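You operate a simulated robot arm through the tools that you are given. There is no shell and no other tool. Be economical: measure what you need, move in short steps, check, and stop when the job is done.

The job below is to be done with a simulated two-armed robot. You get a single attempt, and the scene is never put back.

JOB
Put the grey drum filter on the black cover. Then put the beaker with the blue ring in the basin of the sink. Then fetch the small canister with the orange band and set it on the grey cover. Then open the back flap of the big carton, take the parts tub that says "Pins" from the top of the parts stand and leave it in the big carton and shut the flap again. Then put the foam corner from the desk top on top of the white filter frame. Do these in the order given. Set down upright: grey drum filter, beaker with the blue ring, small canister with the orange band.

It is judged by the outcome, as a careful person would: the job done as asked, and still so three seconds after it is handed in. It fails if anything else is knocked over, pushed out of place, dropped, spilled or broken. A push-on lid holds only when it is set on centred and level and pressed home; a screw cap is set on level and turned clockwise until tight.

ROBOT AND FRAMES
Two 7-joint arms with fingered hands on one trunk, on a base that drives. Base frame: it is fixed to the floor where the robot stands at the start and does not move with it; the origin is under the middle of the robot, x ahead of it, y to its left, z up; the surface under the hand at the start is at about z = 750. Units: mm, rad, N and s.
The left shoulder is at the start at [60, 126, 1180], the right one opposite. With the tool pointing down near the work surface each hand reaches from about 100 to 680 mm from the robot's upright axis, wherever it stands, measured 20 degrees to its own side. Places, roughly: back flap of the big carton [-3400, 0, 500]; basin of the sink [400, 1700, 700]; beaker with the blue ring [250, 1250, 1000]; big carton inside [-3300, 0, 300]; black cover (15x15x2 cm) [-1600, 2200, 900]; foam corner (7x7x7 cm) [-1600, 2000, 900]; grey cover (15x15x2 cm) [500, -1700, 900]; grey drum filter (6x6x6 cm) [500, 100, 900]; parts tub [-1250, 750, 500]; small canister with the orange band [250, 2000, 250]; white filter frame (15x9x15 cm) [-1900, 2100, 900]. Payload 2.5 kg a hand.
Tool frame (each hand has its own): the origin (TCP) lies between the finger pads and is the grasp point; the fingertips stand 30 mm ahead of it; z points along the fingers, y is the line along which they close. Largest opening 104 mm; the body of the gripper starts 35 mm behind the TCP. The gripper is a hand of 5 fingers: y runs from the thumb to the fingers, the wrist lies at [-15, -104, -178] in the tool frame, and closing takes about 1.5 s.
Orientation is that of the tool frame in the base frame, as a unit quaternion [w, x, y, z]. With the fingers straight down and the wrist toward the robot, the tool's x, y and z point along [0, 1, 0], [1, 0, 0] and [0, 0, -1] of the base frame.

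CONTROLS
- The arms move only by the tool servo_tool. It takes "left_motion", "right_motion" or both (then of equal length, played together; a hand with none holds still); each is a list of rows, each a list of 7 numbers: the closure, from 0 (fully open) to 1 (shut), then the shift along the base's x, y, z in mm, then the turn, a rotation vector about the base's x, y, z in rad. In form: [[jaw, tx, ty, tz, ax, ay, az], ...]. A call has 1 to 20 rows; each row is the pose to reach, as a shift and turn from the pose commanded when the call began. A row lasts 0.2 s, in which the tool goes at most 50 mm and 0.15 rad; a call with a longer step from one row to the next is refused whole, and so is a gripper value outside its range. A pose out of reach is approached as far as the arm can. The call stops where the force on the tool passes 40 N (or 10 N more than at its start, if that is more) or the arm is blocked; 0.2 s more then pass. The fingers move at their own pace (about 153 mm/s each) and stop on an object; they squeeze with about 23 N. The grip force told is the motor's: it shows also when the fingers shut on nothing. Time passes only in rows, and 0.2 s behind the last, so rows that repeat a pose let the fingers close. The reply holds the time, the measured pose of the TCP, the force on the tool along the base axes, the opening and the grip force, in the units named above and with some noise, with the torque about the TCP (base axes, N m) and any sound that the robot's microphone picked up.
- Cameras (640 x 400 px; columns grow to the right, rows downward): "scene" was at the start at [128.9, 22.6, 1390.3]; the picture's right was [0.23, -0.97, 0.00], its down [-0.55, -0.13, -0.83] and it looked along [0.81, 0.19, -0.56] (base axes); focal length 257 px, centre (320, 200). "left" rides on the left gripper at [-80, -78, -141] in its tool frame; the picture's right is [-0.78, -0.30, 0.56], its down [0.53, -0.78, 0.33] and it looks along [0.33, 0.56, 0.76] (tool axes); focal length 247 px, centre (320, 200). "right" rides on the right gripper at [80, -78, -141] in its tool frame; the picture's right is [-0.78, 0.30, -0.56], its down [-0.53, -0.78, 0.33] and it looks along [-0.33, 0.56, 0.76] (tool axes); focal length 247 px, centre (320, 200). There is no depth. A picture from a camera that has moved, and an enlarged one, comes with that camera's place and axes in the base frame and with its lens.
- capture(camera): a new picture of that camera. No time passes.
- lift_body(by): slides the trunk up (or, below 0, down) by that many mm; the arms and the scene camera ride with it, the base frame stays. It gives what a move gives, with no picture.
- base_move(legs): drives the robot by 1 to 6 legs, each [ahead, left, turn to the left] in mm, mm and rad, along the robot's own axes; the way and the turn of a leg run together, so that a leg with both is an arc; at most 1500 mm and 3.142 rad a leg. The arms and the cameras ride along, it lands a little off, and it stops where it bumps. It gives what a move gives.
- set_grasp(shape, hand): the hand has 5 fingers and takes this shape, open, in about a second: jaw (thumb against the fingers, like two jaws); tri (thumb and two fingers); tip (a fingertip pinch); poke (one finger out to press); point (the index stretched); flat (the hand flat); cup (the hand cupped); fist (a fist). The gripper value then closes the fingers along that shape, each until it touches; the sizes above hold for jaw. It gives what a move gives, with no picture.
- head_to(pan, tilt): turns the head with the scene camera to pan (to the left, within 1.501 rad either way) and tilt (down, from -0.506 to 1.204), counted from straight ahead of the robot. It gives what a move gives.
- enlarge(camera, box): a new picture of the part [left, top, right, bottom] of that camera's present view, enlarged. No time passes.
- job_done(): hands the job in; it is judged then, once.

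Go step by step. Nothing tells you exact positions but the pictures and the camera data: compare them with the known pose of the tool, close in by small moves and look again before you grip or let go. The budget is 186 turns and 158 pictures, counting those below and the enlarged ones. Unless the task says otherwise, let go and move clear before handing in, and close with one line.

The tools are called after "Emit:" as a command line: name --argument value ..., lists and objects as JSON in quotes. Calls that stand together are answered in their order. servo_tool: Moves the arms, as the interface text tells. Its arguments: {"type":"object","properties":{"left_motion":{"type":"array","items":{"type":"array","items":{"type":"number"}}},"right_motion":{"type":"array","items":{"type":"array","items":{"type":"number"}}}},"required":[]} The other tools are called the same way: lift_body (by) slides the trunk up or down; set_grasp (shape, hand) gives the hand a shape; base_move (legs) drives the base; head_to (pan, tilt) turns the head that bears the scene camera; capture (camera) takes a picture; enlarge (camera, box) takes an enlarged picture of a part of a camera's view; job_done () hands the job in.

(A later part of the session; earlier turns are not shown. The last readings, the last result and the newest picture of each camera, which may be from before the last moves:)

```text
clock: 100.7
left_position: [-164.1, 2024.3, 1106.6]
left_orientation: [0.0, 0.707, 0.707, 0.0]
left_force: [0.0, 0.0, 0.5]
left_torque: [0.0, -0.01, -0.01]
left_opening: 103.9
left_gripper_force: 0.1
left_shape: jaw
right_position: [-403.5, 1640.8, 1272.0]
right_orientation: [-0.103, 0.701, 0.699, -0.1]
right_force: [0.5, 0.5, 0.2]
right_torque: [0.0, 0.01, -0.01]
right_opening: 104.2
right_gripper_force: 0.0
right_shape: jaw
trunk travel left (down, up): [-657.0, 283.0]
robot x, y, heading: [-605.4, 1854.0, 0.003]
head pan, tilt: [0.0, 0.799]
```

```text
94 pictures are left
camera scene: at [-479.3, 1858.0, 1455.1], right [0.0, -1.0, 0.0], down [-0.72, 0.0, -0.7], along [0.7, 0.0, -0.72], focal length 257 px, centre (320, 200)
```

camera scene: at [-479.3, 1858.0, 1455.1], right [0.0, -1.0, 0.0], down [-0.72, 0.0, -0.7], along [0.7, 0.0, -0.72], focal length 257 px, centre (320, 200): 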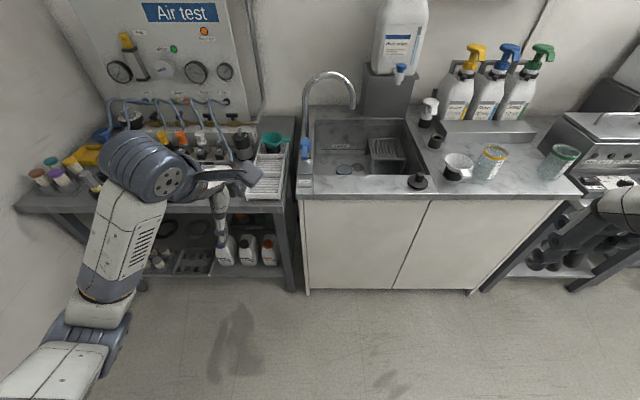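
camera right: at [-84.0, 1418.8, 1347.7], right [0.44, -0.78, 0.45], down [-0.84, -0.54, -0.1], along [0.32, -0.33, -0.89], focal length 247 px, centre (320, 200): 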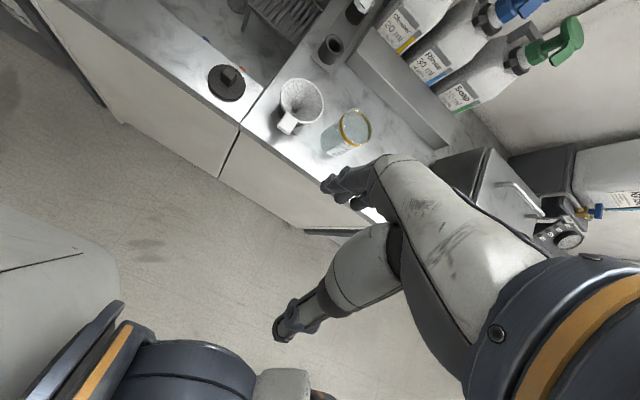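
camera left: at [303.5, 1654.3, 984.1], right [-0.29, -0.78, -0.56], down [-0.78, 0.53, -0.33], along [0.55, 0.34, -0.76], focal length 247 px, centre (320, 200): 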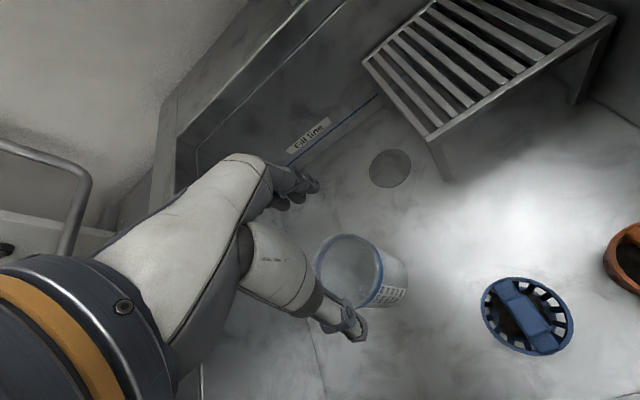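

Beaker is in the basin. The canisters stand on the lower shelf at left; I'll lower the trunk and look at them.

Emit:
lift_body --by -560

Emit:
head_to --pan 0.2 --tilt 0.5

Emit:
capture --camera "scene"

```text
refused: -560 is not a number from -400 to 400
```

```text
clock: 101.5
left_position: [-163.9, 2023.6, 1106.2]
left_orientation: [0.0, 0.706, 0.708, 0.0]
left_force: [-0.3, 0.0, -0.8]
left_torque: [0.0, 0.02, -0.03]
left_opening: 103.9
left_gripper_force: 0.1
left_shape: jaw
right_position: [-402.7, 1640.8, 1271.9]
right_orientation: [-0.101, 0.7, 0.699, -0.1]
right_force: [0.4, 0.2, -0.5]
right_torque: [-0.01, 0.02, 0.0]
right_opening: 104.0
right_gripper_force: 0.1
right_shape: jaw
trunk travel left (down, up): [-657.0, 283.0]
robot x, y, heading: [-601.7, 1858.3, 0.002]
head pan, tilt: [0.201, 0.499]
```

```text
93 pictures are left
camera scene: at [-470.8, 1876.0, 1481.0], right [0.2, -0.98, 0.0], down [-0.47, -0.1, -0.88], along [0.86, 0.18, -0.48], focal length 257 px, centre (320, 200)
```

scene: 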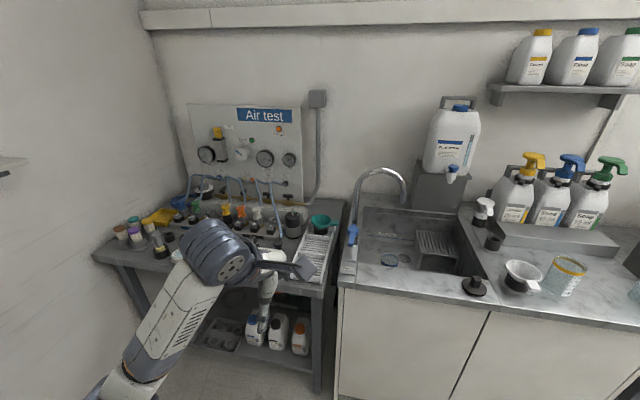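

Emit:
lift_body --by -400

Emit:
lift_body --by -170

Emit:
capture --camera "scene"

```text
clock: 105.3
left_position: [-164.0, 2024.7, 706.8]
left_orientation: [0.0, 0.707, 0.707, 0.0]
left_force: [0.5, 0.3, 0.2]
left_torque: [0.01, 0.01, -0.01]
left_opening: 104.0
left_gripper_force: 0.2
left_shape: jaw
right_position: [-402.1, 1642.3, 872.7]
right_orientation: [-0.102, 0.7, 0.7, -0.101]
right_force: [-0.2, -0.4, 0.4]
right_torque: [0.02, 0.0, 0.0]
right_opening: 104.0
right_gripper_force: 0.0
right_shape: jaw
trunk travel left (down, up): [-257.0, 683.0]
robot x, y, heading: [-601.6, 1854.3, 0.003]
head pan, tilt: [0.201, 0.499]
```

```text
clock: 107.2
left_position: [-164.5, 2024.0, 536.3]
left_orientation: [0.001, 0.706, 0.708, 0.0]
left_force: [0.3, -1.0, -0.8]
left_torque: [-0.02, -0.01, 0.02]
left_opening: 103.7
left_gripper_force: 0.0
left_shape: jaw
right_position: [-402.4, 1641.9, 701.4]
right_orientation: [-0.102, 0.7, 0.7, -0.101]
right_force: [-0.2, 0.6, 0.4]
right_torque: [0.0, 0.0, 0.0]
right_opening: 103.6
right_gripper_force: 0.0
right_shape: jaw
trunk travel left (down, up): [-87.0, 853.0]
robot x, y, heading: [-606.1, 1851.4, 0.0]
head pan, tilt: [0.201, 0.499]
```

```text
92 pictures are left
camera scene: at [-470.8, 1876.0, 911.1], right [0.2, -0.98, 0.0], down [-0.47, -0.1, -0.88], along [0.86, 0.18, -0.48], focal length 257 px, centre (320, 200)
```

scene: 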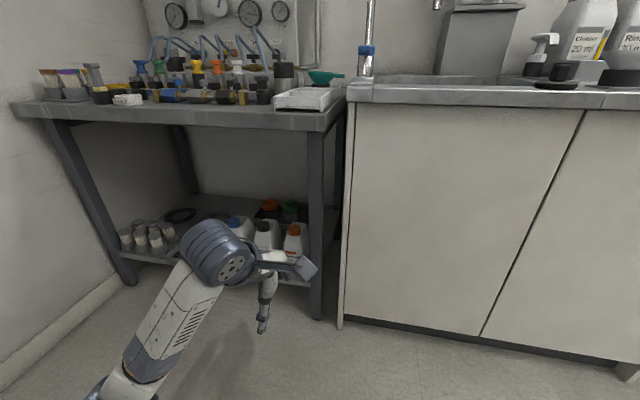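

Emit:
enlarge --camera "scene" --box '[100, 180, 340, 320]'

Emit:
capture --camera "left"

```text
2.67 times, centred on (220, 250) of scene
camera zoom: at [-470.8, 1876.0, 911.1], right [0.2, -0.98, 0.0], down [-0.47, -0.1, -0.88], along [0.86, 0.18, -0.48], focal length 685 px, centre (587, 67)
```

zoom: 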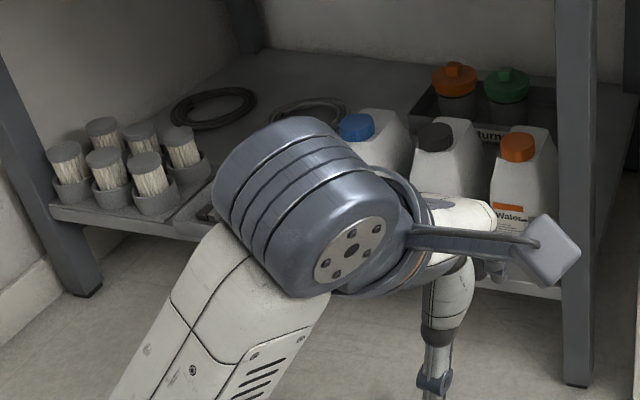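

```text
90 pictures are left
camera left: at [-242.2, 1944.9, 679.7], right [-0.29, -0.78, -0.56], down [-0.78, 0.53, -0.33], along [0.56, 0.34, -0.76], focal length 247 px, centre (320, 200)
```

left: 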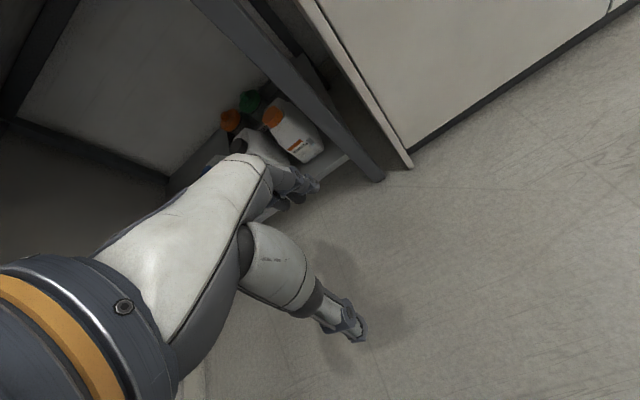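

The orange-band canister is the rightmost at the front, cap near [172, 2093, 429]. I'll raise the left hand out of view and look at it properly.

Emit:
servo_tool --left_motion '[[0, -20, 0, 45, 0, 0, 0], [0, -40, 0, 90, 0, 0, 0], [0, -60, 0, 135, 0, 0, 0], [0, -80, 0, 180, 0, 0, 0], [0, -80, 0, 225, 0, 0, 0], [0, -80, 0, 265, 0, 0, 0]]'

Emit:
head_to --pan 0.3 --tilt 0.6

Emit:
capture --camera "scene"

Emit:
enlarge --camera "scene" --box '[220, 160, 400, 280]'

```text
clock: 108.6
left_position: [-245.1, 2025.0, 802.0]
left_orientation: [0.0, 0.707, 0.708, -0.001]
left_force: [0.3, 0.3, 0.1]
left_torque: [-0.01, 0.01, 0.0]
left_opening: 104.0
left_gripper_force: 0.0
left_shape: jaw
right_position: [-402.5, 1641.9, 701.0]
right_orientation: [-0.102, 0.7, 0.7, -0.101]
right_force: [0.1, -0.4, -0.3]
right_torque: [0.01, 0.02, 0.03]
right_opening: 103.9
right_gripper_force: 0.0
right_shape: jaw
trunk travel left (down, up): [-87.0, 853.0]
robot x, y, heading: [-604.4, 1852.4, -0.001]
head pan, tilt: [0.201, 0.499]
```

```text
clock: 109.3
left_position: [-245.1, 2026.1, 801.3]
left_orientation: [0.0, 0.707, 0.708, 0.0]
left_force: [-0.1, 0.6, 0.3]
left_torque: [-0.02, -0.01, -0.02]
left_opening: 103.6
left_gripper_force: 0.0
left_shape: jaw
right_position: [-403.1, 1640.8, 701.6]
right_orientation: [-0.102, 0.7, 0.7, -0.1]
right_force: [-0.1, -0.7, 0.0]
right_torque: [0.01, 0.0, -0.01]
right_opening: 103.9
right_gripper_force: 0.1
right_shape: jaw
trunk travel left (down, up): [-87.0, 853.0]
robot x, y, heading: [-602.7, 1854.0, 0.002]
head pan, tilt: [0.3, 0.6]
```

```text
89 pictures are left
camera scene: at [-475.5, 1884.0, 902.0], right [0.3, -0.96, 0.0], down [-0.54, -0.17, -0.83], along [0.79, 0.24, -0.56], focal length 257 px, centre (320, 200)
```

scene: 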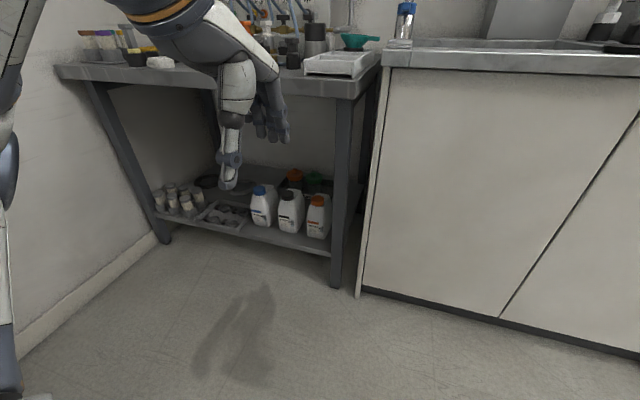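

```text
3.33 times, centred on (310, 220) of scene
camera zoom: at [-475.5, 1884.0, 902.0], right [0.3, -0.96, 0.0], down [-0.54, -0.17, -0.83], along [0.79, 0.24, -0.56], focal length 857 px, centre (353, 133)
```

zoom: 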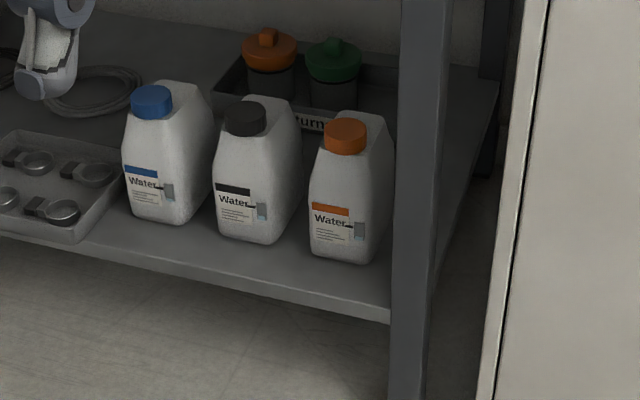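

I'll take it from above, closing sideways (along y) on the cap. First turn the left hand by −90° and lower it in free air, then drive in under the bench top.

Emit:
servo_tool --left_motion '[[0, 0, -10, -27, 0, 0, -0.13], [0, 0, -20, -54, 0, 0, -0.26], [0, 0, -30, -81, 0, 0, -0.39], [0, 0, -40, -108, 0, 0, -0.52], [0, 0, -50, -135, 0, 0, -0.65], [0, 0, -60, -162, 0, 0, -0.78], [0, 0, -70, -189, 0, 0, -0.91], [0, 0, -80, -216, 0, 0, -1.04], [0, 0, -90, -243, 0, 0, -1.17], [0, 0, -100, -270, 0, 0, -1.3], [0, 0, -110, -297, 0, 0, -1.44], [0, 0, -114, -321, 0, 0, -1.57], [0, 0, -114, -321, 0, 0, -1.57]]'

Emit:
base_move --legs '[[0, 180, 0], [200, 0, 0]]'

Emit:
capture --camera "left"

Emit:
capture --camera "scene"

```text
clock: 112.1
left_position: [-246.5, 1909.1, 476.3]
left_orientation: [0.0, 1.0, 0.001, 0.0]
left_force: [1.4, 0.0, -0.7]
left_torque: [0.0, 0.03, -0.03]
left_opening: 103.7
left_gripper_force: 0.1
left_shape: jaw
right_position: [-403.1, 1641.8, 701.3]
right_orientation: [-0.102, 0.7, 0.699, -0.101]
right_force: [0.6, -1.3, -0.4]
right_torque: [0.02, -0.01, 0.0]
right_opening: 104.0
right_gripper_force: 0.2
right_shape: jaw
trunk travel left (down, up): [-87.0, 853.0]
robot x, y, heading: [-598.2, 1856.3, 0.005]
head pan, tilt: [0.3, 0.6]
```

```text
clock: 114.8
left_position: [-53.3, 2090.2, 477.1]
left_orientation: [0.0, 1.0, 0.003, 0.0]
left_force: [-1.0, -0.2, -0.7]
left_torque: [-0.03, 0.02, 0.02]
left_opening: 103.9
left_gripper_force: 0.0
left_shape: jaw
right_position: [-207.6, 1820.6, 702.2]
right_orientation: [-0.101, 0.698, 0.702, -0.101]
right_force: [-0.4, -0.4, -0.1]
right_torque: [0.02, 0.02, -0.03]
right_opening: 103.7
right_gripper_force: 0.2
right_shape: jaw
trunk travel left (down, up): [-87.0, 853.0]
robot x, y, heading: [-406.7, 2034.2, 0.004]
head pan, tilt: [0.3, 0.6]
```

```text
87 pictures are left
camera left: at [-133.3, 2168.1, 620.1], right [-0.78, 0.29, -0.56], down [0.53, 0.78, -0.33], along [0.34, -0.55, -0.76], focal length 247 px, centre (320, 200)
```

left: 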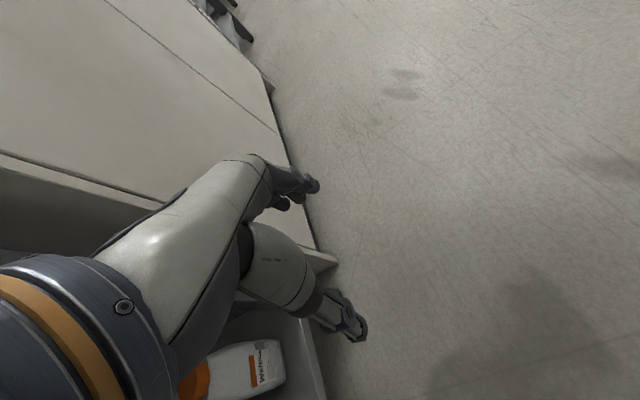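

```text
86 pictures are left
camera scene: at [-281.9, 2063.5, 902.0], right [0.3, -0.95, 0.0], down [-0.54, -0.17, -0.83], along [0.79, 0.25, -0.56], focal length 257 px, centre (320, 200)
```

scene: 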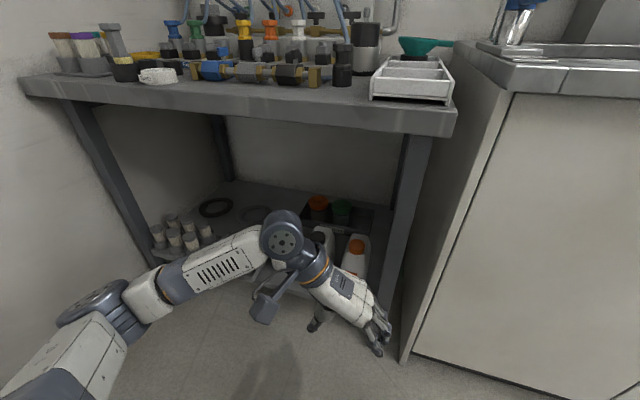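

Emit:
enlarge --camera "scene" --box '[260, 180, 440, 300]'

```text
3.33 times, centred on (350, 240) of scene
camera zoom: at [-281.9, 2063.5, 902.0], right [0.3, -0.95, 0.0], down [-0.54, -0.17, -0.83], along [0.79, 0.25, -0.56], focal length 857 px, centre (220, 67)
```

zoom: 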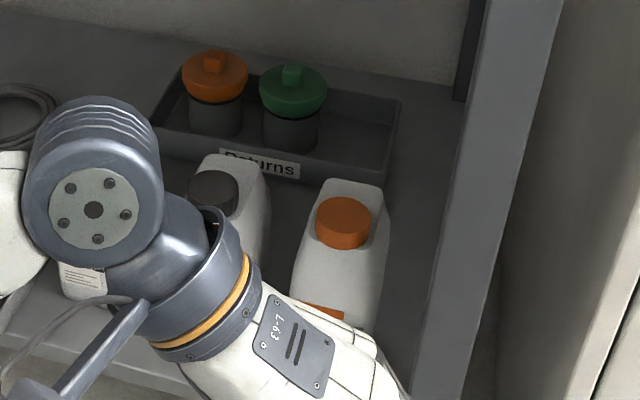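

Rechecked with better data: the cap top is at about [268, 2125, 371]. I'll drive further in, with the hand still above the caps and fingers partly closed.

Emit:
servo_tool --left_motion '[[0.25, 0, 0, -15, 0, 0, 0], [0.25, 0, 0, -25, 0, 0, 0]]'

Emit:
base_move --legs '[[0, 37, 0], [230, 0, 0]]'

Emit:
head_to --pan 0.15 --tilt 0.75

Emit:
capture --camera "left"

Emit:
capture --camera "scene"

```text
clock: 115.3
left_position: [-50.8, 2088.9, 453.0]
left_orientation: [0.001, 1.0, 0.004, 0.0]
left_force: [0.4, -0.5, 0.4]
left_torque: [0.04, -0.01, -0.02]
left_opening: 78.4
left_gripper_force: 0.0
left_shape: jaw
right_position: [-206.5, 1820.8, 701.8]
right_orientation: [-0.102, 0.698, 0.702, -0.101]
right_force: [-0.4, 0.0, -0.3]
right_torque: [0.01, 0.0, 0.01]
right_opening: 103.7
right_gripper_force: 0.0
right_shape: jaw
trunk travel left (down, up): [-87.0, 853.0]
robot x, y, heading: [-410.5, 2033.7, 0.006]
head pan, tilt: [0.3, 0.6]
```

```text
clock: 117.5
left_position: [173.2, 2127.1, 453.7]
left_orientation: [0.0, 1.0, 0.004, 0.0]
left_force: [-0.2, 0.2, 0.4]
left_torque: [-0.04, -0.02, -0.02]
left_opening: 78.1
left_gripper_force: 0.1
left_shape: jaw
right_position: [19.3, 1860.0, 701.5]
right_orientation: [-0.102, 0.698, 0.701, -0.101]
right_force: [-0.2, -0.5, 0.7]
right_torque: [-0.01, 0.02, 0.01]
right_opening: 103.6
right_gripper_force: 0.1
right_shape: jaw
trunk travel left (down, up): [-87.0, 853.0]
robot x, y, heading: [-184.8, 2073.6, 0.009]
head pan, tilt: [0.3, 0.6]
```

```text
clock: 118.2
left_position: [174.2, 2126.7, 454.1]
left_orientation: [0.001, 1.0, 0.004, 0.001]
left_force: [0.3, 0.0, -0.3]
left_torque: [0.02, 0.01, 0.0]
left_opening: 78.3
left_gripper_force: 0.0
left_shape: jaw
right_position: [17.6, 1859.2, 701.3]
right_orientation: [-0.102, 0.698, 0.702, -0.101]
right_force: [-0.2, 0.3, 0.1]
right_torque: [-0.02, -0.03, -0.04]
right_opening: 103.8
right_gripper_force: 0.1
right_shape: jaw
trunk travel left (down, up): [-87.0, 853.0]
robot x, y, heading: [-182.4, 2071.1, 0.006]
head pan, tilt: [0.15, 0.75]
```

```text
84 pictures are left
camera left: at [93.2, 2205.2, 595.7], right [-0.78, 0.29, -0.56], down [0.53, 0.78, -0.33], along [0.34, -0.55, -0.76], focal length 247 px, centre (320, 200)
```

left: 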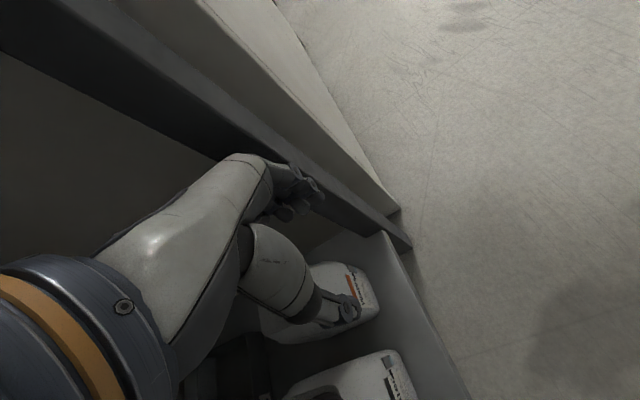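

```text
83 pictures are left
camera scene: at [-58.3, 2088.1, 889.1], right [0.16, -0.99, 0.0], down [-0.67, -0.11, -0.73], along [0.72, 0.11, -0.68], focal length 257 px, centre (320, 200)
```

scene: 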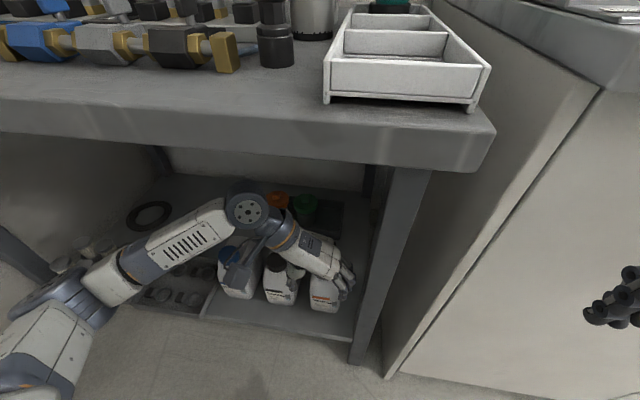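

Everything's clear of the leg. I'll move 94 mm forward over the cap and look.

Emit:
servo_tool --left_motion '[[0.25, 30, -1, 0, 0, 0, 0], [0.25, 62, -2, 0, 0, 0, 0], [0.25, 92, -2, 0, 0, 0, 0], [0.25, 92, -2, -15, 0, 0, 0], [0.25, 92, -2, -15, 0, 0, 0]]'

Emit:
capture --camera "left"

Emit:
enlarge --camera "scene" --box '[220, 170, 400, 320]'

```text
clock: 119.4
left_position: [266.1, 2124.9, 438.9]
left_orientation: [0.0, 1.0, 0.003, 0.0]
left_force: [0.0, -0.5, 0.6]
left_torque: [0.0, 0.03, -0.02]
left_opening: 78.2
left_gripper_force: 0.0
left_shape: jaw
right_position: [18.2, 1860.5, 702.6]
right_orientation: [-0.102, 0.698, 0.701, -0.101]
right_force: [-0.3, -0.2, -0.5]
right_torque: [-0.01, 0.03, 0.0]
right_opening: 104.1
right_gripper_force: 0.0
right_shape: jaw
trunk travel left (down, up): [-87.0, 853.0]
robot x, y, heading: [-183.4, 2071.7, 0.012]
head pan, tilt: [0.15, 0.75]
```

```text
82 pictures are left
camera left: at [185.1, 2202.6, 581.0], right [-0.78, 0.29, -0.56], down [0.53, 0.78, -0.33], along [0.34, -0.55, -0.76], focal length 247 px, centre (320, 200)
```

left: 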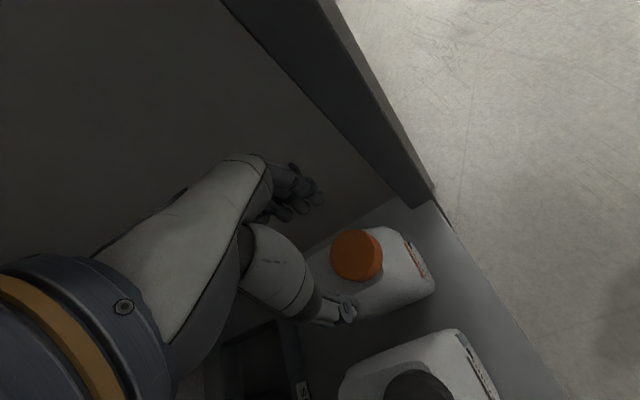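

```text
2.67 times, centred on (310, 245) of scene
camera zoom: at [-58.3, 2088.1, 889.1], right [0.15, -0.99, 0.0], down [-0.67, -0.11, -0.73], along [0.72, 0.11, -0.68], focal length 685 px, centre (347, 80)
```

zoom: 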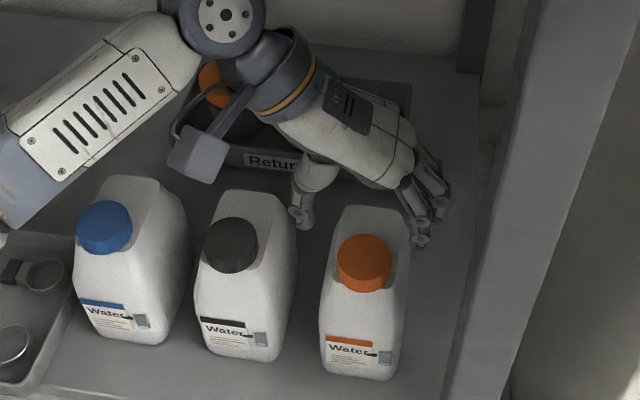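

The cap is centred right under the grasp point, top about z=366. I'll descend to z≈369 and close on the cap.

Emit:
servo_tool --left_motion '[[0.25, 2, 0, -25, 0, 0, 0], [0.25, 2, 0, -50, 0, 0, 0], [0.25, 2, 0, -70, 0, 0, 0], [0.25, 2, 0, -70, 0, 0, 0]]'

Emit:
capture --camera "left"

Emit:
enlarge --camera "scene" --box '[220, 170, 400, 320]'

```text
clock: 120.4
left_position: [270.4, 2123.9, 366.7]
left_orientation: [0.001, 1.0, 0.003, 0.0]
left_force: [-0.4, -0.3, 0.6]
left_torque: [0.0, 0.02, 0.03]
left_opening: 78.3
left_gripper_force: 0.1
left_shape: jaw
right_position: [17.6, 1859.6, 700.9]
right_orientation: [-0.102, 0.699, 0.701, -0.102]
right_force: [-0.6, 0.2, -0.5]
right_torque: [0.01, -0.01, 0.01]
right_opening: 103.8
right_gripper_force: 0.0
right_shape: jaw
trunk travel left (down, up): [-87.0, 853.0]
robot x, y, heading: [-183.0, 2072.7, 0.008]
head pan, tilt: [0.15, 0.75]
```

```text
80 pictures are left
camera left: at [188.6, 2201.5, 509.7], right [-0.78, 0.29, -0.56], down [0.53, 0.78, -0.33], along [0.34, -0.55, -0.76], focal length 247 px, centre (320, 200)
```

left: 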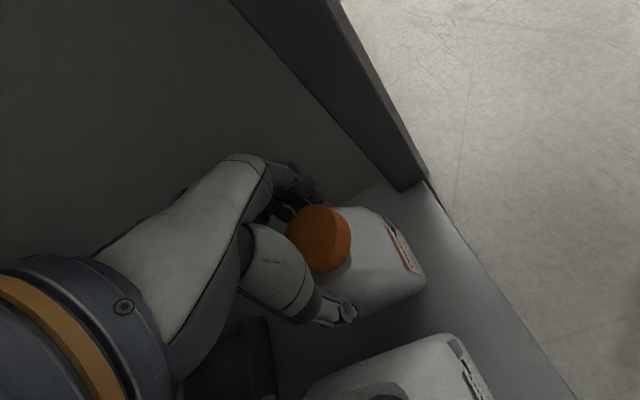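

```text
2.67 times, centred on (310, 245) of scene
camera zoom: at [-58.3, 2088.1, 889.1], right [0.15, -0.99, 0.0], down [-0.67, -0.11, -0.73], along [0.72, 0.11, -0.68], focal length 685 px, centre (347, 80)
```

zoom: 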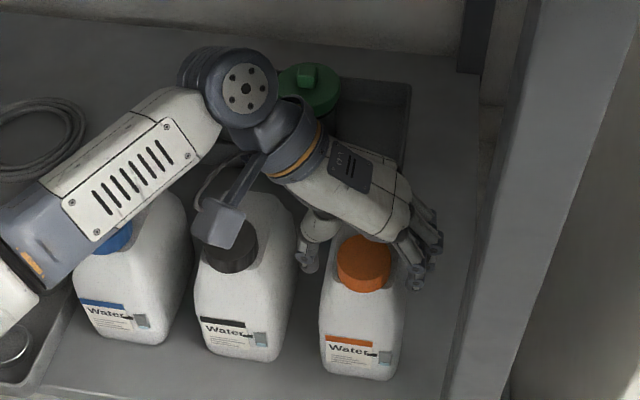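

Nicely straddled. Close and lift a little.

Emit:
servo_tool --left_motion '[[0.5, 0, 0, 0, 0, 0, 0], [0.75, 0, 0, 0, 0, 0, 0], [1, 0, 0, 0, 0, 0, 0], [1, 0, 0, 0, 0, 0, 0], [1, 0, 0, 0, 0, 0, 0], [1, 0, 0, 0, 0, 0, 0], [1, 0, 0, 0, 0, 0, 0], [1, 0, 0, 8, 0, 0, 0], [1, 0, 0, 18, 0, 0, 0], [1, 0, 0, 30, 0, 0, 0], [1, 0, 0, 30, 0, 0, 0]]'

Emit:
capture --camera "left"

Emit:
enlarge --camera "scene" --box '[220, 170, 400, 320]'

```text
clock: 122.8
left_position: [268.8, 2124.4, 397.3]
left_orientation: [0.001, 1.0, 0.004, -0.001]
left_force: [-0.1, 0.5, -2.8]
left_torque: [0.04, 0.05, 0.03]
left_opening: 55.6
left_gripper_force: 23.4
left_shape: jaw
right_position: [17.8, 1858.9, 701.5]
right_orientation: [-0.102, 0.698, 0.702, -0.101]
right_force: [-0.6, -0.2, 0.0]
right_torque: [0.0, -0.02, -0.05]
right_opening: 104.2
right_gripper_force: 0.1
right_shape: jaw
trunk travel left (down, up): [-87.0, 853.0]
robot x, y, heading: [-183.8, 2072.8, -0.002]
head pan, tilt: [0.15, 0.75]
```

```text
78 pictures are left
camera left: at [188.0, 2203.1, 539.7], right [-0.78, 0.29, -0.56], down [0.53, 0.78, -0.33], along [0.34, -0.55, -0.76], focal length 247 px, centre (320, 200)
```

left: 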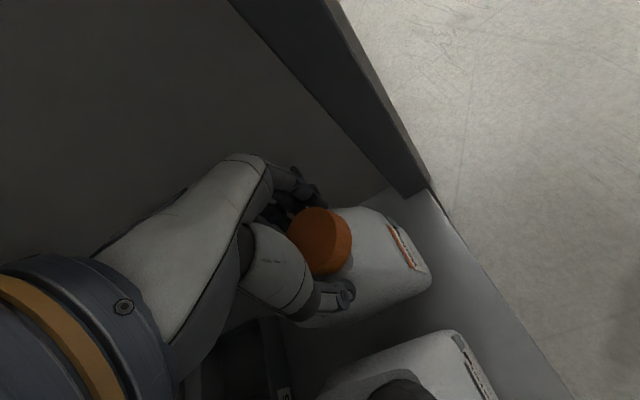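

```text
2.67 times, centred on (310, 245) of scene
camera zoom: at [-58.1, 2088.1, 889.1], right [0.15, -0.99, 0.0], down [-0.67, -0.11, -0.73], along [0.72, 0.11, -0.68], focal length 685 px, centre (347, 80)
```

zoom: 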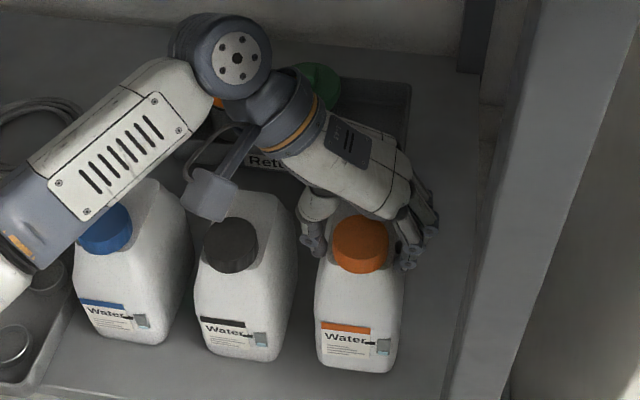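

Lifted and held upright. Raise a bit more and back straight out.

Emit:
servo_tool --left_motion '[[1, 0, 3, 20, 0, 0, 0], [1, 0, 3, 40, 0, 0, 0], [1, 0, 3, 40, 0, 0, 0]]'

Emit:
base_move --legs '[[-500, 0, 0]]'

Emit:
lift_body --by 400

Emit:
lift_body --by 250

Emit:
capture --camera "left"

Emit:
capture --camera "scene"

```text
clock: 123.6
left_position: [267.1, 2128.5, 437.2]
left_orientation: [0.0, 1.0, 0.003, 0.0]
left_force: [0.2, -0.3, -3.2]
left_torque: [0.04, 0.05, 0.0]
left_opening: 55.7
left_gripper_force: 23.2
left_shape: jaw
right_position: [17.9, 1859.6, 701.7]
right_orientation: [-0.102, 0.698, 0.702, -0.102]
right_force: [0.2, -0.3, -0.2]
right_torque: [0.01, -0.02, 0.02]
right_opening: 103.9
right_gripper_force: 0.1
right_shape: jaw
trunk travel left (down, up): [-87.0, 853.0]
robot x, y, heading: [-186.0, 2071.1, 0.007]
head pan, tilt: [0.15, 0.75]
```

```text
clock: 126.6
left_position: [-235.6, 2127.1, 436.9]
left_orientation: [-0.001, 1.0, 0.004, 0.0]
left_force: [0.3, -0.3, -3.2]
left_torque: [0.02, 0.06, -0.02]
left_opening: 55.7
left_gripper_force: 23.0
left_shape: jaw
right_position: [-483.7, 1856.3, 702.7]
right_orientation: [-0.101, 0.697, 0.703, -0.101]
right_force: [-0.6, -0.1, 0.6]
right_torque: [-0.01, 0.02, 0.0]
right_opening: 104.0
right_gripper_force: 0.1
right_shape: jaw
trunk travel left (down, up): [-87.0, 853.0]
robot x, y, heading: [-685.4, 2067.5, 0.003]
head pan, tilt: [0.15, 0.75]
```

```text
clock: 130.4
left_position: [-234.1, 2126.7, 836.0]
left_orientation: [0.0, 1.0, 0.005, 0.001]
left_force: [1.2, 0.1, -2.7]
left_torque: [-0.04, 0.06, 0.01]
left_opening: 55.7
left_gripper_force: 23.0
left_shape: jaw
right_position: [-483.2, 1855.1, 1101.0]
right_orientation: [-0.101, 0.698, 0.702, -0.101]
right_force: [0.4, 0.8, 0.4]
right_torque: [-0.01, -0.01, 0.01]
right_opening: 104.0
right_gripper_force: 0.0
right_shape: jaw
trunk travel left (down, up): [-487.0, 453.0]
robot x, y, heading: [-684.5, 2065.8, 0.009]
head pan, tilt: [0.15, 0.75]
```

```text
clock: 133.0
left_position: [-233.9, 2126.4, 1085.9]
left_orientation: [0.0, 1.0, 0.004, 0.0]
left_force: [0.2, 0.0, -2.9]
left_torque: [-0.02, 0.08, 0.0]
left_opening: 55.6
left_gripper_force: 22.6
left_shape: jaw
right_position: [-483.8, 1857.5, 1350.7]
right_orientation: [-0.101, 0.698, 0.702, -0.101]
right_force: [-0.4, 0.0, -0.1]
right_torque: [0.0, 0.0, -0.01]
right_opening: 103.9
right_gripper_force: 0.0
right_shape: jaw
trunk travel left (down, up): [-737.0, 203.0]
robot x, y, heading: [-684.0, 2067.1, 0.006]
head pan, tilt: [0.15, 0.75]
```

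```text
76 pictures are left
camera left: at [-315.8, 2204.3, 1229.4], right [-0.78, 0.29, -0.56], down [0.53, 0.78, -0.33], along [0.34, -0.55, -0.76], focal length 247 px, centre (320, 200)
```

left: 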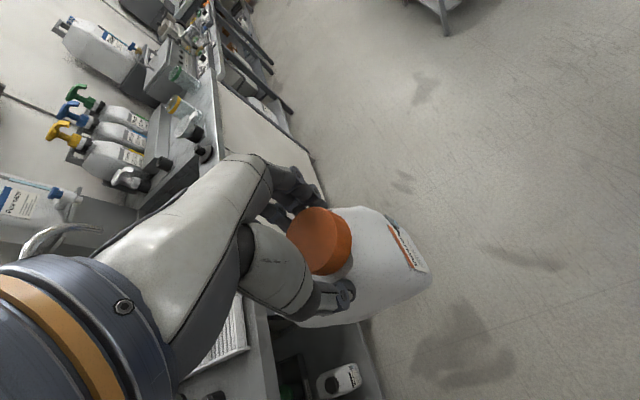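

```text
75 pictures are left
camera scene: at [-560.4, 2085.1, 1539.0], right [0.16, -0.99, 0.0], down [-0.67, -0.11, -0.73], along [0.72, 0.11, -0.68], focal length 257 px, centre (320, 200)
```

scene: 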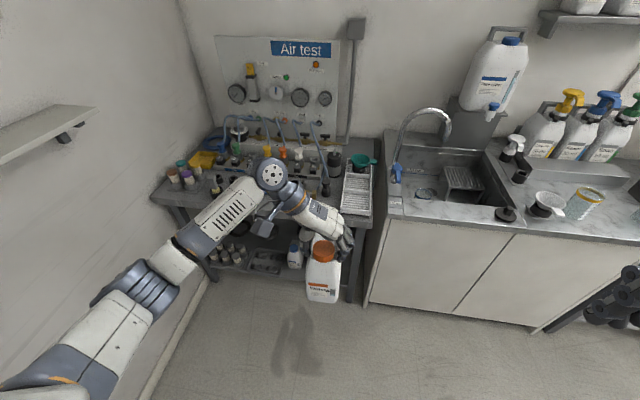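

The canister is secure and upright. Now drive along the aisle to the right, toward the grey cover.

Emit:
base_move --legs '[[220, 0, 0], [0, -1500, 0], [0, -1500, 0], [0, -500, 0]]'

Emit:
head_to --pan -0.2 --tilt 0.6

Emit:
capture --camera "scene"

```text
clock: 151.3
left_position: [-228.2, -1414.2, 1086.5]
left_orientation: [0.0, 0.998, -0.062, 0.0]
left_force: [0.3, -0.7, -3.1]
left_torque: [0.04, 0.08, 0.01]
left_opening: 55.5
left_gripper_force: 22.8
left_shape: jaw
right_position: [-511.8, -1647.2, 1352.3]
right_orientation: [-0.108, 0.742, 0.655, -0.094]
right_force: [0.4, 0.0, -0.7]
right_torque: [0.01, -0.01, -0.02]
right_opening: 103.7
right_gripper_force: 0.1
right_shape: jaw
trunk travel left (down, up): [-737.0, 203.0]
robot x, y, heading: [-681.0, -1410.1, -0.123]
head pan, tilt: [0.15, 0.75]
```

```text
clock: 152.1
left_position: [-228.8, -1413.8, 1087.0]
left_orientation: [0.0, 0.998, -0.063, 0.0]
left_force: [0.2, -0.1, -3.1]
left_torque: [0.02, 0.05, 0.01]
left_opening: 55.8
left_gripper_force: 22.4
left_shape: jaw
right_position: [-510.7, -1649.0, 1351.5]
right_orientation: [-0.108, 0.743, 0.654, -0.094]
right_force: [-0.1, 0.4, 0.2]
right_torque: [-0.01, 0.0, -0.01]
right_opening: 104.1
right_gripper_force: 0.0
right_shape: jaw
trunk travel left (down, up): [-737.0, 203.0]
robot x, y, heading: [-681.1, -1414.6, -0.127]
head pan, tilt: [-0.201, 0.6]
```

```text
74 pictures are left
camera scene: at [-556.3, -1441.4, 1551.9], right [-0.32, -0.95, 0.0], down [-0.54, 0.18, -0.82], along [0.78, -0.26, -0.57], focal length 257 px, centre (320, 200)
```

scene: 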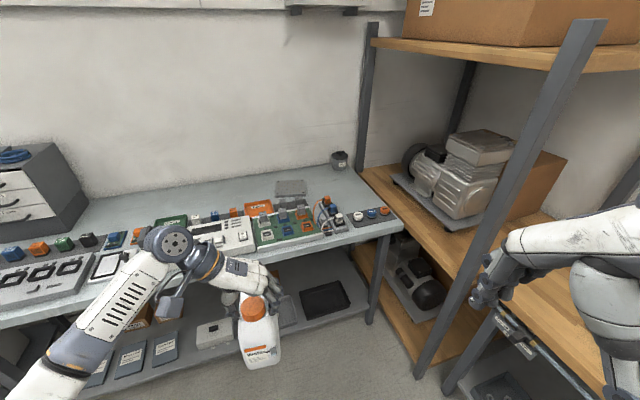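

Emit:
enlarge --camera "scene" --box '[180, 140, 420, 290]'

```text
2.67 times, centred on (300, 215) of scene
camera zoom: at [-556.3, -1441.4, 1551.9], right [-0.32, -0.95, 0.0], down [-0.54, 0.18, -0.82], along [0.78, -0.26, -0.57], focal length 685 px, centre (373, 160)
```

zoom: 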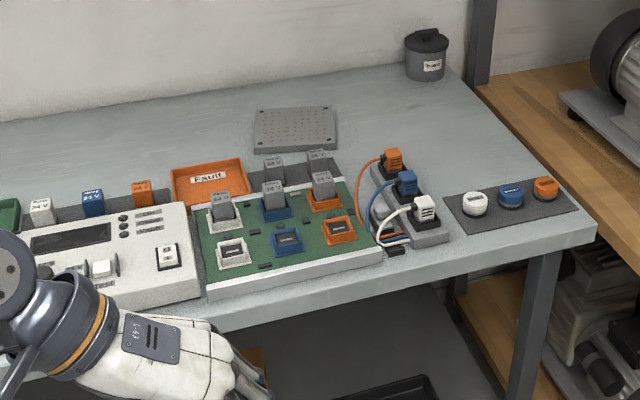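

The grey perforated cover lies behind the relay board near [525, −1657, 876]. For reach I'll turn the hand back so the wrist points to the robot, straighten the heading, and line up.

Emit:
servo_tool --left_motion '[[1, 0, 0, 0, 0, 0, 0.12], [1, 0, 0, 0, 0, 0, 0.24], [1, 0, 0, 0, 0, 0, 0.36], [1, 0, 0, 0, 0, 0, 0.48], [1, 0, 0, 0, 0, 0, 0.6], [1, 0, 0, 0, 0, 0, 0.72], [1, 0, 0, 0, 0, 0, 0.84], [1, 0, 0, 0, 0, 0, 0.96], [1, 0, 0, 0, 0, 0, 1.08], [1, 0, 0, 0, 0, 0, 1.2], [1, 0, 0, 0, 0, 0, 1.32], [1, 0, 0, 0, 0, 0, 1.44], [1, 0, 0, 0, 0, 0, 1.57], [1, 0, 0, 0, 0, 0, 1.57]]'

Emit:
base_move --legs '[[0, 0, 0.127], [0, -295, 0], [330, 0, 0]]'

Emit:
head_to --pan 0.0 --tilt 0.65

Emit:
capture --camera "scene"

Emit:
capture --camera "left"

```text
clock: 155.1
left_position: [-228.3, -1412.0, 1087.1]
left_orientation: [0.0, 0.749, 0.662, 0.0]
left_force: [-0.6, 0.4, -2.7]
left_torque: [-0.06, 0.02, -0.01]
left_opening: 55.7
left_gripper_force: 23.0
left_shape: jaw
right_position: [-510.8, -1648.1, 1352.0]
right_orientation: [-0.108, 0.742, 0.654, -0.095]
right_force: [0.4, -0.5, 0.6]
right_torque: [-0.01, -0.02, 0.0]
right_opening: 104.0
right_gripper_force: 0.2
right_shape: jaw
trunk travel left (down, up): [-737.0, 203.0]
robot x, y, heading: [-682.6, -1415.1, -0.127]
head pan, tilt: [-0.201, 0.6]
```

```text
clock: 159.6
left_position: [102.1, -1647.9, 1087.0]
left_orientation: [-0.001, 0.703, 0.711, 0.0]
left_force: [-0.1, 0.5, -3.1]
left_torque: [-0.04, -0.01, 0.04]
left_opening: 55.6
left_gripper_force: 23.4
left_shape: jaw
right_position: [-146.1, -1918.1, 1351.3]
right_orientation: [-0.102, 0.696, 0.704, -0.101]
right_force: [0.4, 0.8, 0.2]
right_torque: [-0.02, 0.05, 0.02]
right_opening: 103.8
right_gripper_force: 0.1
right_shape: jaw
trunk travel left (down, up): [-737.0, 203.0]
robot x, y, heading: [-348.3, -1706.3, 0.009]
head pan, tilt: [-0.201, 0.6]
```

```text
clock: 160.3
left_position: [100.7, -1647.6, 1087.5]
left_orientation: [0.0, 0.703, 0.711, 0.0]
left_force: [0.0, 0.9, -3.3]
left_torque: [-0.01, 0.01, 0.04]
left_opening: 55.7
left_gripper_force: 23.0
left_shape: jaw
right_position: [-146.9, -1918.9, 1351.0]
right_orientation: [-0.101, 0.696, 0.703, -0.101]
right_force: [0.2, 0.5, -0.6]
right_torque: [0.0, 0.0, 0.0]
right_opening: 103.9
right_gripper_force: 0.0
right_shape: jaw
trunk travel left (down, up): [-737.0, 203.0]
robot x, y, heading: [-348.2, -1708.7, 0.012]
head pan, tilt: [0.0, 0.649]
```

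```text
72 pictures are left
camera scene: at [-219.4, -1703.0, 1547.7], right [0.01, -1.0, 0.0], down [-0.6, -0.01, -0.8], along [0.8, 0.01, -0.6], focal length 257 px, centre (320, 200)
```

scene: 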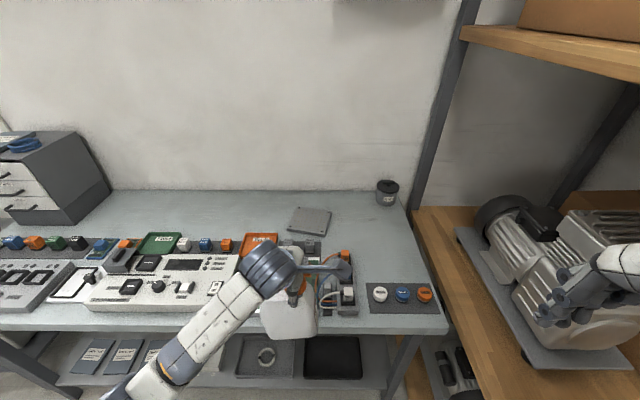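

```text
71 pictures are left
camera left: at [24.0, -1728.0, 1229.6], right [-0.29, -0.78, -0.56], down [-0.78, 0.53, -0.33], along [0.55, 0.34, -0.76], focal length 247 px, centre (320, 200)
```

left: 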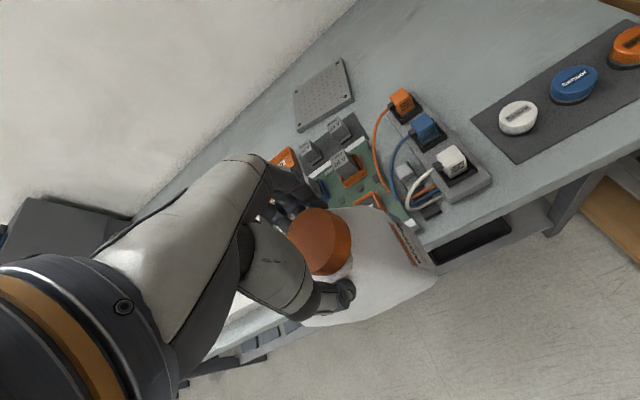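

The cover is about [527, −1655, 880]. I'll lift the canister higher to clear the relays, drive closer, and reach over.

Emit:
servo_tool --left_motion '[[1, 0, 0, 40, 0, 0, 0], [1, 0, 0, 80, 0, 0, 0], [1, 0, 0, 110, 0, 0, 0]]'

Emit:
base_move --legs '[[200, 0, -0.01]]'

Emit:
capture --camera "scene"

Emit:
capture --camera "left"

```text
clock: 161.1
left_position: [99.5, -1647.4, 1198.3]
left_orientation: [-0.001, 0.703, 0.711, 0.0]
left_force: [0.7, -0.3, -3.7]
left_torque: [-0.04, 0.01, 0.02]
left_opening: 55.3
left_gripper_force: 22.9
left_shape: jaw
right_position: [-146.9, -1918.1, 1352.9]
right_orientation: [-0.101, 0.696, 0.704, -0.101]
right_force: [-0.6, -0.5, 0.5]
right_torque: [-0.01, 0.02, -0.02]
right_opening: 103.6
right_gripper_force: 0.0
right_shape: jaw
trunk travel left (down, up): [-737.0, 203.0]
robot x, y, heading: [-349.9, -1707.8, 0.01]
head pan, tilt: [0.0, 0.649]
```

```text
clock: 161.9
left_position: [114.8, -1648.4, 1199.0]
left_orientation: [0.001, 0.705, 0.71, 0.001]
left_force: [0.6, 0.3, -3.0]
left_torque: [-0.01, 0.02, 0.02]
left_opening: 55.4
left_gripper_force: 23.4
left_shape: jaw
right_position: [-133.9, -1917.9, 1355.3]
right_orientation: [-0.098, 0.702, 0.7, -0.09]
right_force: [-0.1, 0.3, -0.2]
right_torque: [0.01, 0.02, 0.02]
right_opening: 103.8
right_gripper_force: 0.0
right_shape: jaw
trunk travel left (down, up): [-737.0, 203.0]
robot x, y, heading: [-330.1, -1706.3, 0.001]
head pan, tilt: [0.0, 0.649]
stopped in leg 1: the robot was blocked; the commanded pose is now the measured one
```

```text
70 pictures are left
camera scene: at [-207.6, -1700.9, 1548.7], right [0.0, -1.0, 0.0], down [-0.6, 0.0, -0.8], along [0.8, 0.0, -0.6], focal length 257 px, centre (320, 200)
```

scene: 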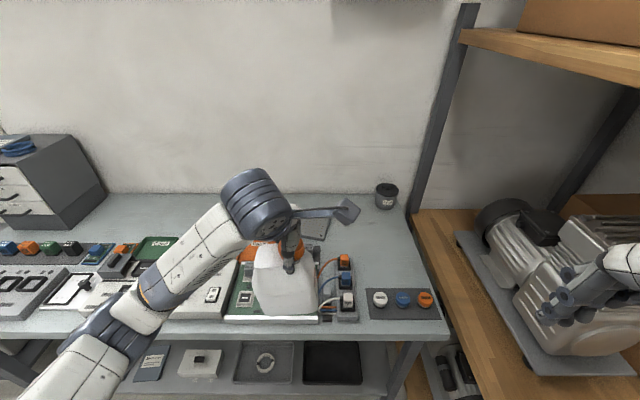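

```text
69 pictures are left
camera left: at [36.3, -1728.4, 1342.5], right [-0.29, -0.78, -0.56], down [-0.78, 0.53, -0.33], along [0.56, 0.34, -0.76], focal length 247 px, centre (320, 200)
```

left: 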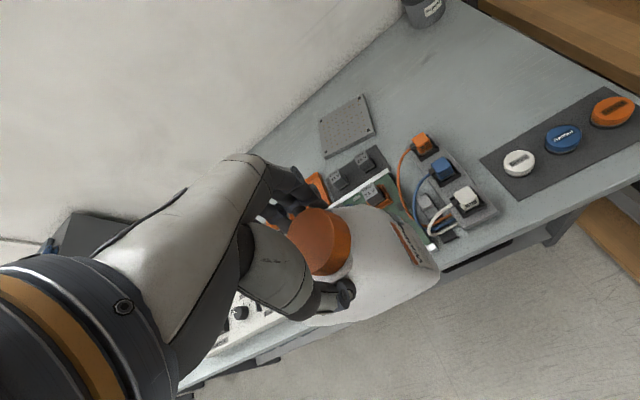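

The right arm seems to have bumped something (rack post). I'll back up a little and look right.

Emit:
base_move --legs '[[-40, 0, 0]]'

Emit:
head_to --pan -1.1 --tilt 0.5

Emit:
capture --camera "scene"

```text
clock: 162.8
left_position: [80.4, -1650.7, 1198.1]
left_orientation: [-0.001, 0.704, 0.71, -0.001]
left_force: [0.7, -0.3, -2.0]
left_torque: [-0.04, 0.04, 0.0]
left_opening: 55.3
left_gripper_force: 23.0
left_shape: jaw
right_position: [-169.5, -1920.4, 1352.1]
right_orientation: [-0.101, 0.7, 0.701, -0.094]
right_force: [-0.1, 0.7, -0.5]
right_torque: [0.06, -0.03, -0.04]
right_opening: 104.0
right_gripper_force: 0.1
right_shape: jaw
trunk travel left (down, up): [-737.0, 203.0]
robot x, y, heading: [-369.6, -1705.4, 0.009]
head pan, tilt: [0.0, 0.649]
```

```text
clock: 164.2
left_position: [80.5, -1650.2, 1196.9]
left_orientation: [-0.002, 0.704, 0.71, 0.0]
left_force: [0.6, 0.1, -2.8]
left_torque: [-0.02, -0.01, 0.0]
left_opening: 55.2
left_gripper_force: 23.1
left_shape: jaw
right_position: [-168.1, -1920.3, 1352.6]
right_orientation: [-0.102, 0.701, 0.7, -0.095]
right_force: [0.8, 0.3, 0.2]
right_torque: [-0.02, -0.02, -0.01]
right_opening: 104.0
right_gripper_force: 0.1
right_shape: jaw
trunk travel left (down, up): [-737.0, 203.0]
robot x, y, heading: [-369.6, -1706.7, 0.006]
head pan, tilt: [-1.1, 0.499]
```

```text
68 pictures are left
camera scene: at [-283.7, -1784.6, 1561.0], right [-0.89, -0.46, 0.0], down [-0.22, 0.42, -0.88], along [0.4, -0.78, -0.48], focal length 257 px, centre (320, 200)
```

scene: 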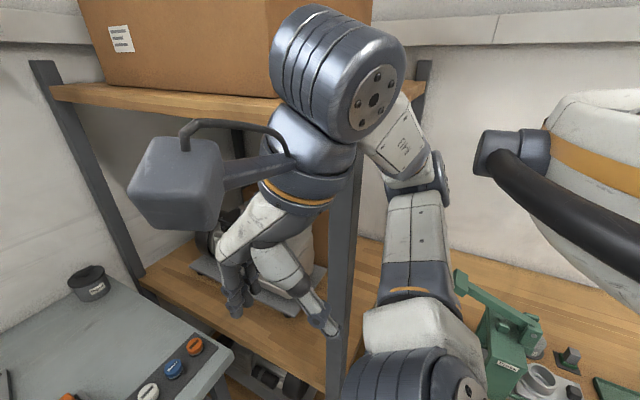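

The right elbow sticks out toward the rack post. I'll bring the right hand forward and inward, and shift the base left a little.

Emit:
servo_tool --right_motion '[[0, 25, 15, -10, 0, 0, 0], [0, 50, 35, -25, 0, 0, 0], [0, 75, 50, -40, 0, 0, 0], [0, 100, 70, -50, 0, 0, 0], [0, 120, 85, -60, 0, 0, 0]]'

Emit:
base_move --legs '[[0, 65, 0]]'

Emit:
capture --camera "scene"

```text
clock: 165.3
left_position: [43.2, -1647.4, 1211.7]
left_orientation: [0.015, 0.711, 0.703, 0.008]
left_force: [-0.7, -0.9, -1.3]
left_torque: [-0.03, 0.01, 0.01]
left_opening: 55.3
left_gripper_force: 23.0
left_shape: jaw
right_position: [-95.8, -1894.9, 1323.5]
right_orientation: [-0.089, 0.786, 0.611, -0.038]
right_force: [-0.6, 0.3, -1.2]
right_torque: [-0.02, -0.03, -0.02]
right_opening: 104.0
right_gripper_force: 0.1
right_shape: jaw
trunk travel left (down, up): [-737.0, 203.0]
robot x, y, heading: [-375.3, -1707.5, -0.018]
head pan, tilt: [-1.1, 0.499]
stopped in row 5 (right hand): the arm was blocked; the commanded pose is now the measured one
```

```text
clock: 166.1
left_position: [55.3, -1639.8, 1204.0]
left_orientation: [0.007, 0.714, 0.7, 0.005]
left_force: [0.3, -0.3, -2.9]
left_torque: [-0.01, -0.03, -0.01]
left_opening: 55.2
left_gripper_force: 22.5
left_shape: jaw
right_position: [-85.3, -1898.3, 1320.9]
right_orientation: [-0.098, 0.8, 0.591, -0.035]
right_force: [-0.6, 0.4, 0.9]
right_torque: [-0.02, 0.01, 0.0]
right_opening: 103.7
right_gripper_force: 0.1
right_shape: jaw
trunk travel left (down, up): [-737.0, 203.0]
robot x, y, heading: [-377.5, -1690.9, -0.023]
head pan, tilt: [-1.1, 0.499]
stopped in leg 1: the robot was blocked; the commanded pose is now the measured one
```

```text
67 pictures are left
camera scene: at [-321.5, -1761.5, 1562.1], right [-0.9, -0.43, -0.02], down [-0.19, 0.43, -0.88], along [0.39, -0.79, -0.47], focal length 257 px, centre (320, 200)
```

scene: 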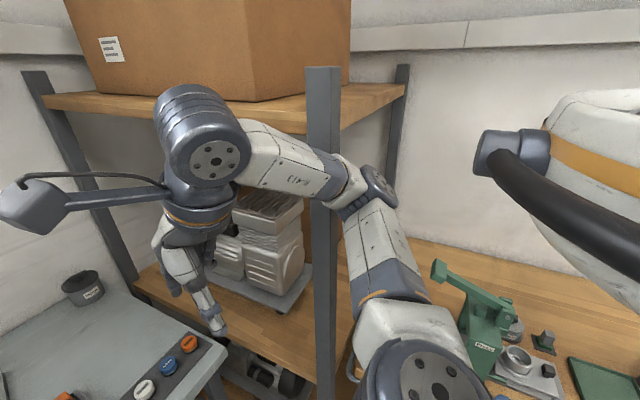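

Emit:
enlarge --camera "scene" --box '[220, 60, 460, 260]'

Emit:
capture --camera "right"

```text
2.00 times, centred on (340, 160) of scene
camera zoom: at [-321.5, -1761.5, 1562.1], right [-0.9, -0.43, -0.02], down [-0.19, 0.43, -0.88], along [0.39, -0.79, -0.47], focal length 514 px, centre (280, 280)
```

zoom: 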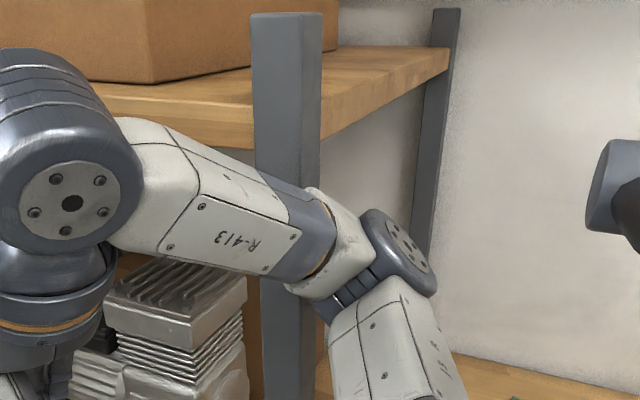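

```text
65 pictures are left
camera right: at [-108.9, -1816.2, 1479.4], right [0.14, -0.89, 0.44], down [-0.95, -0.25, -0.2], along [0.29, -0.39, -0.87], focal length 247 px, centre (320, 200)
```

right: 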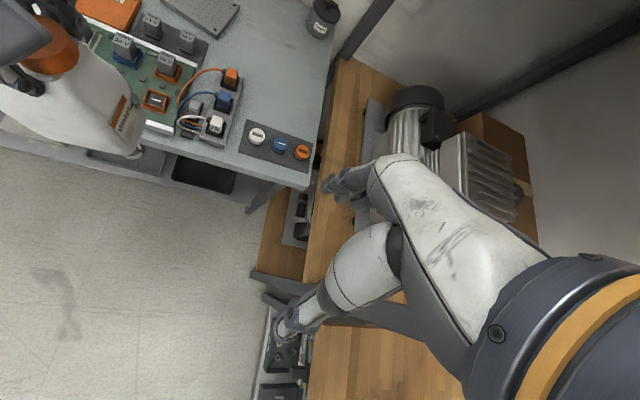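

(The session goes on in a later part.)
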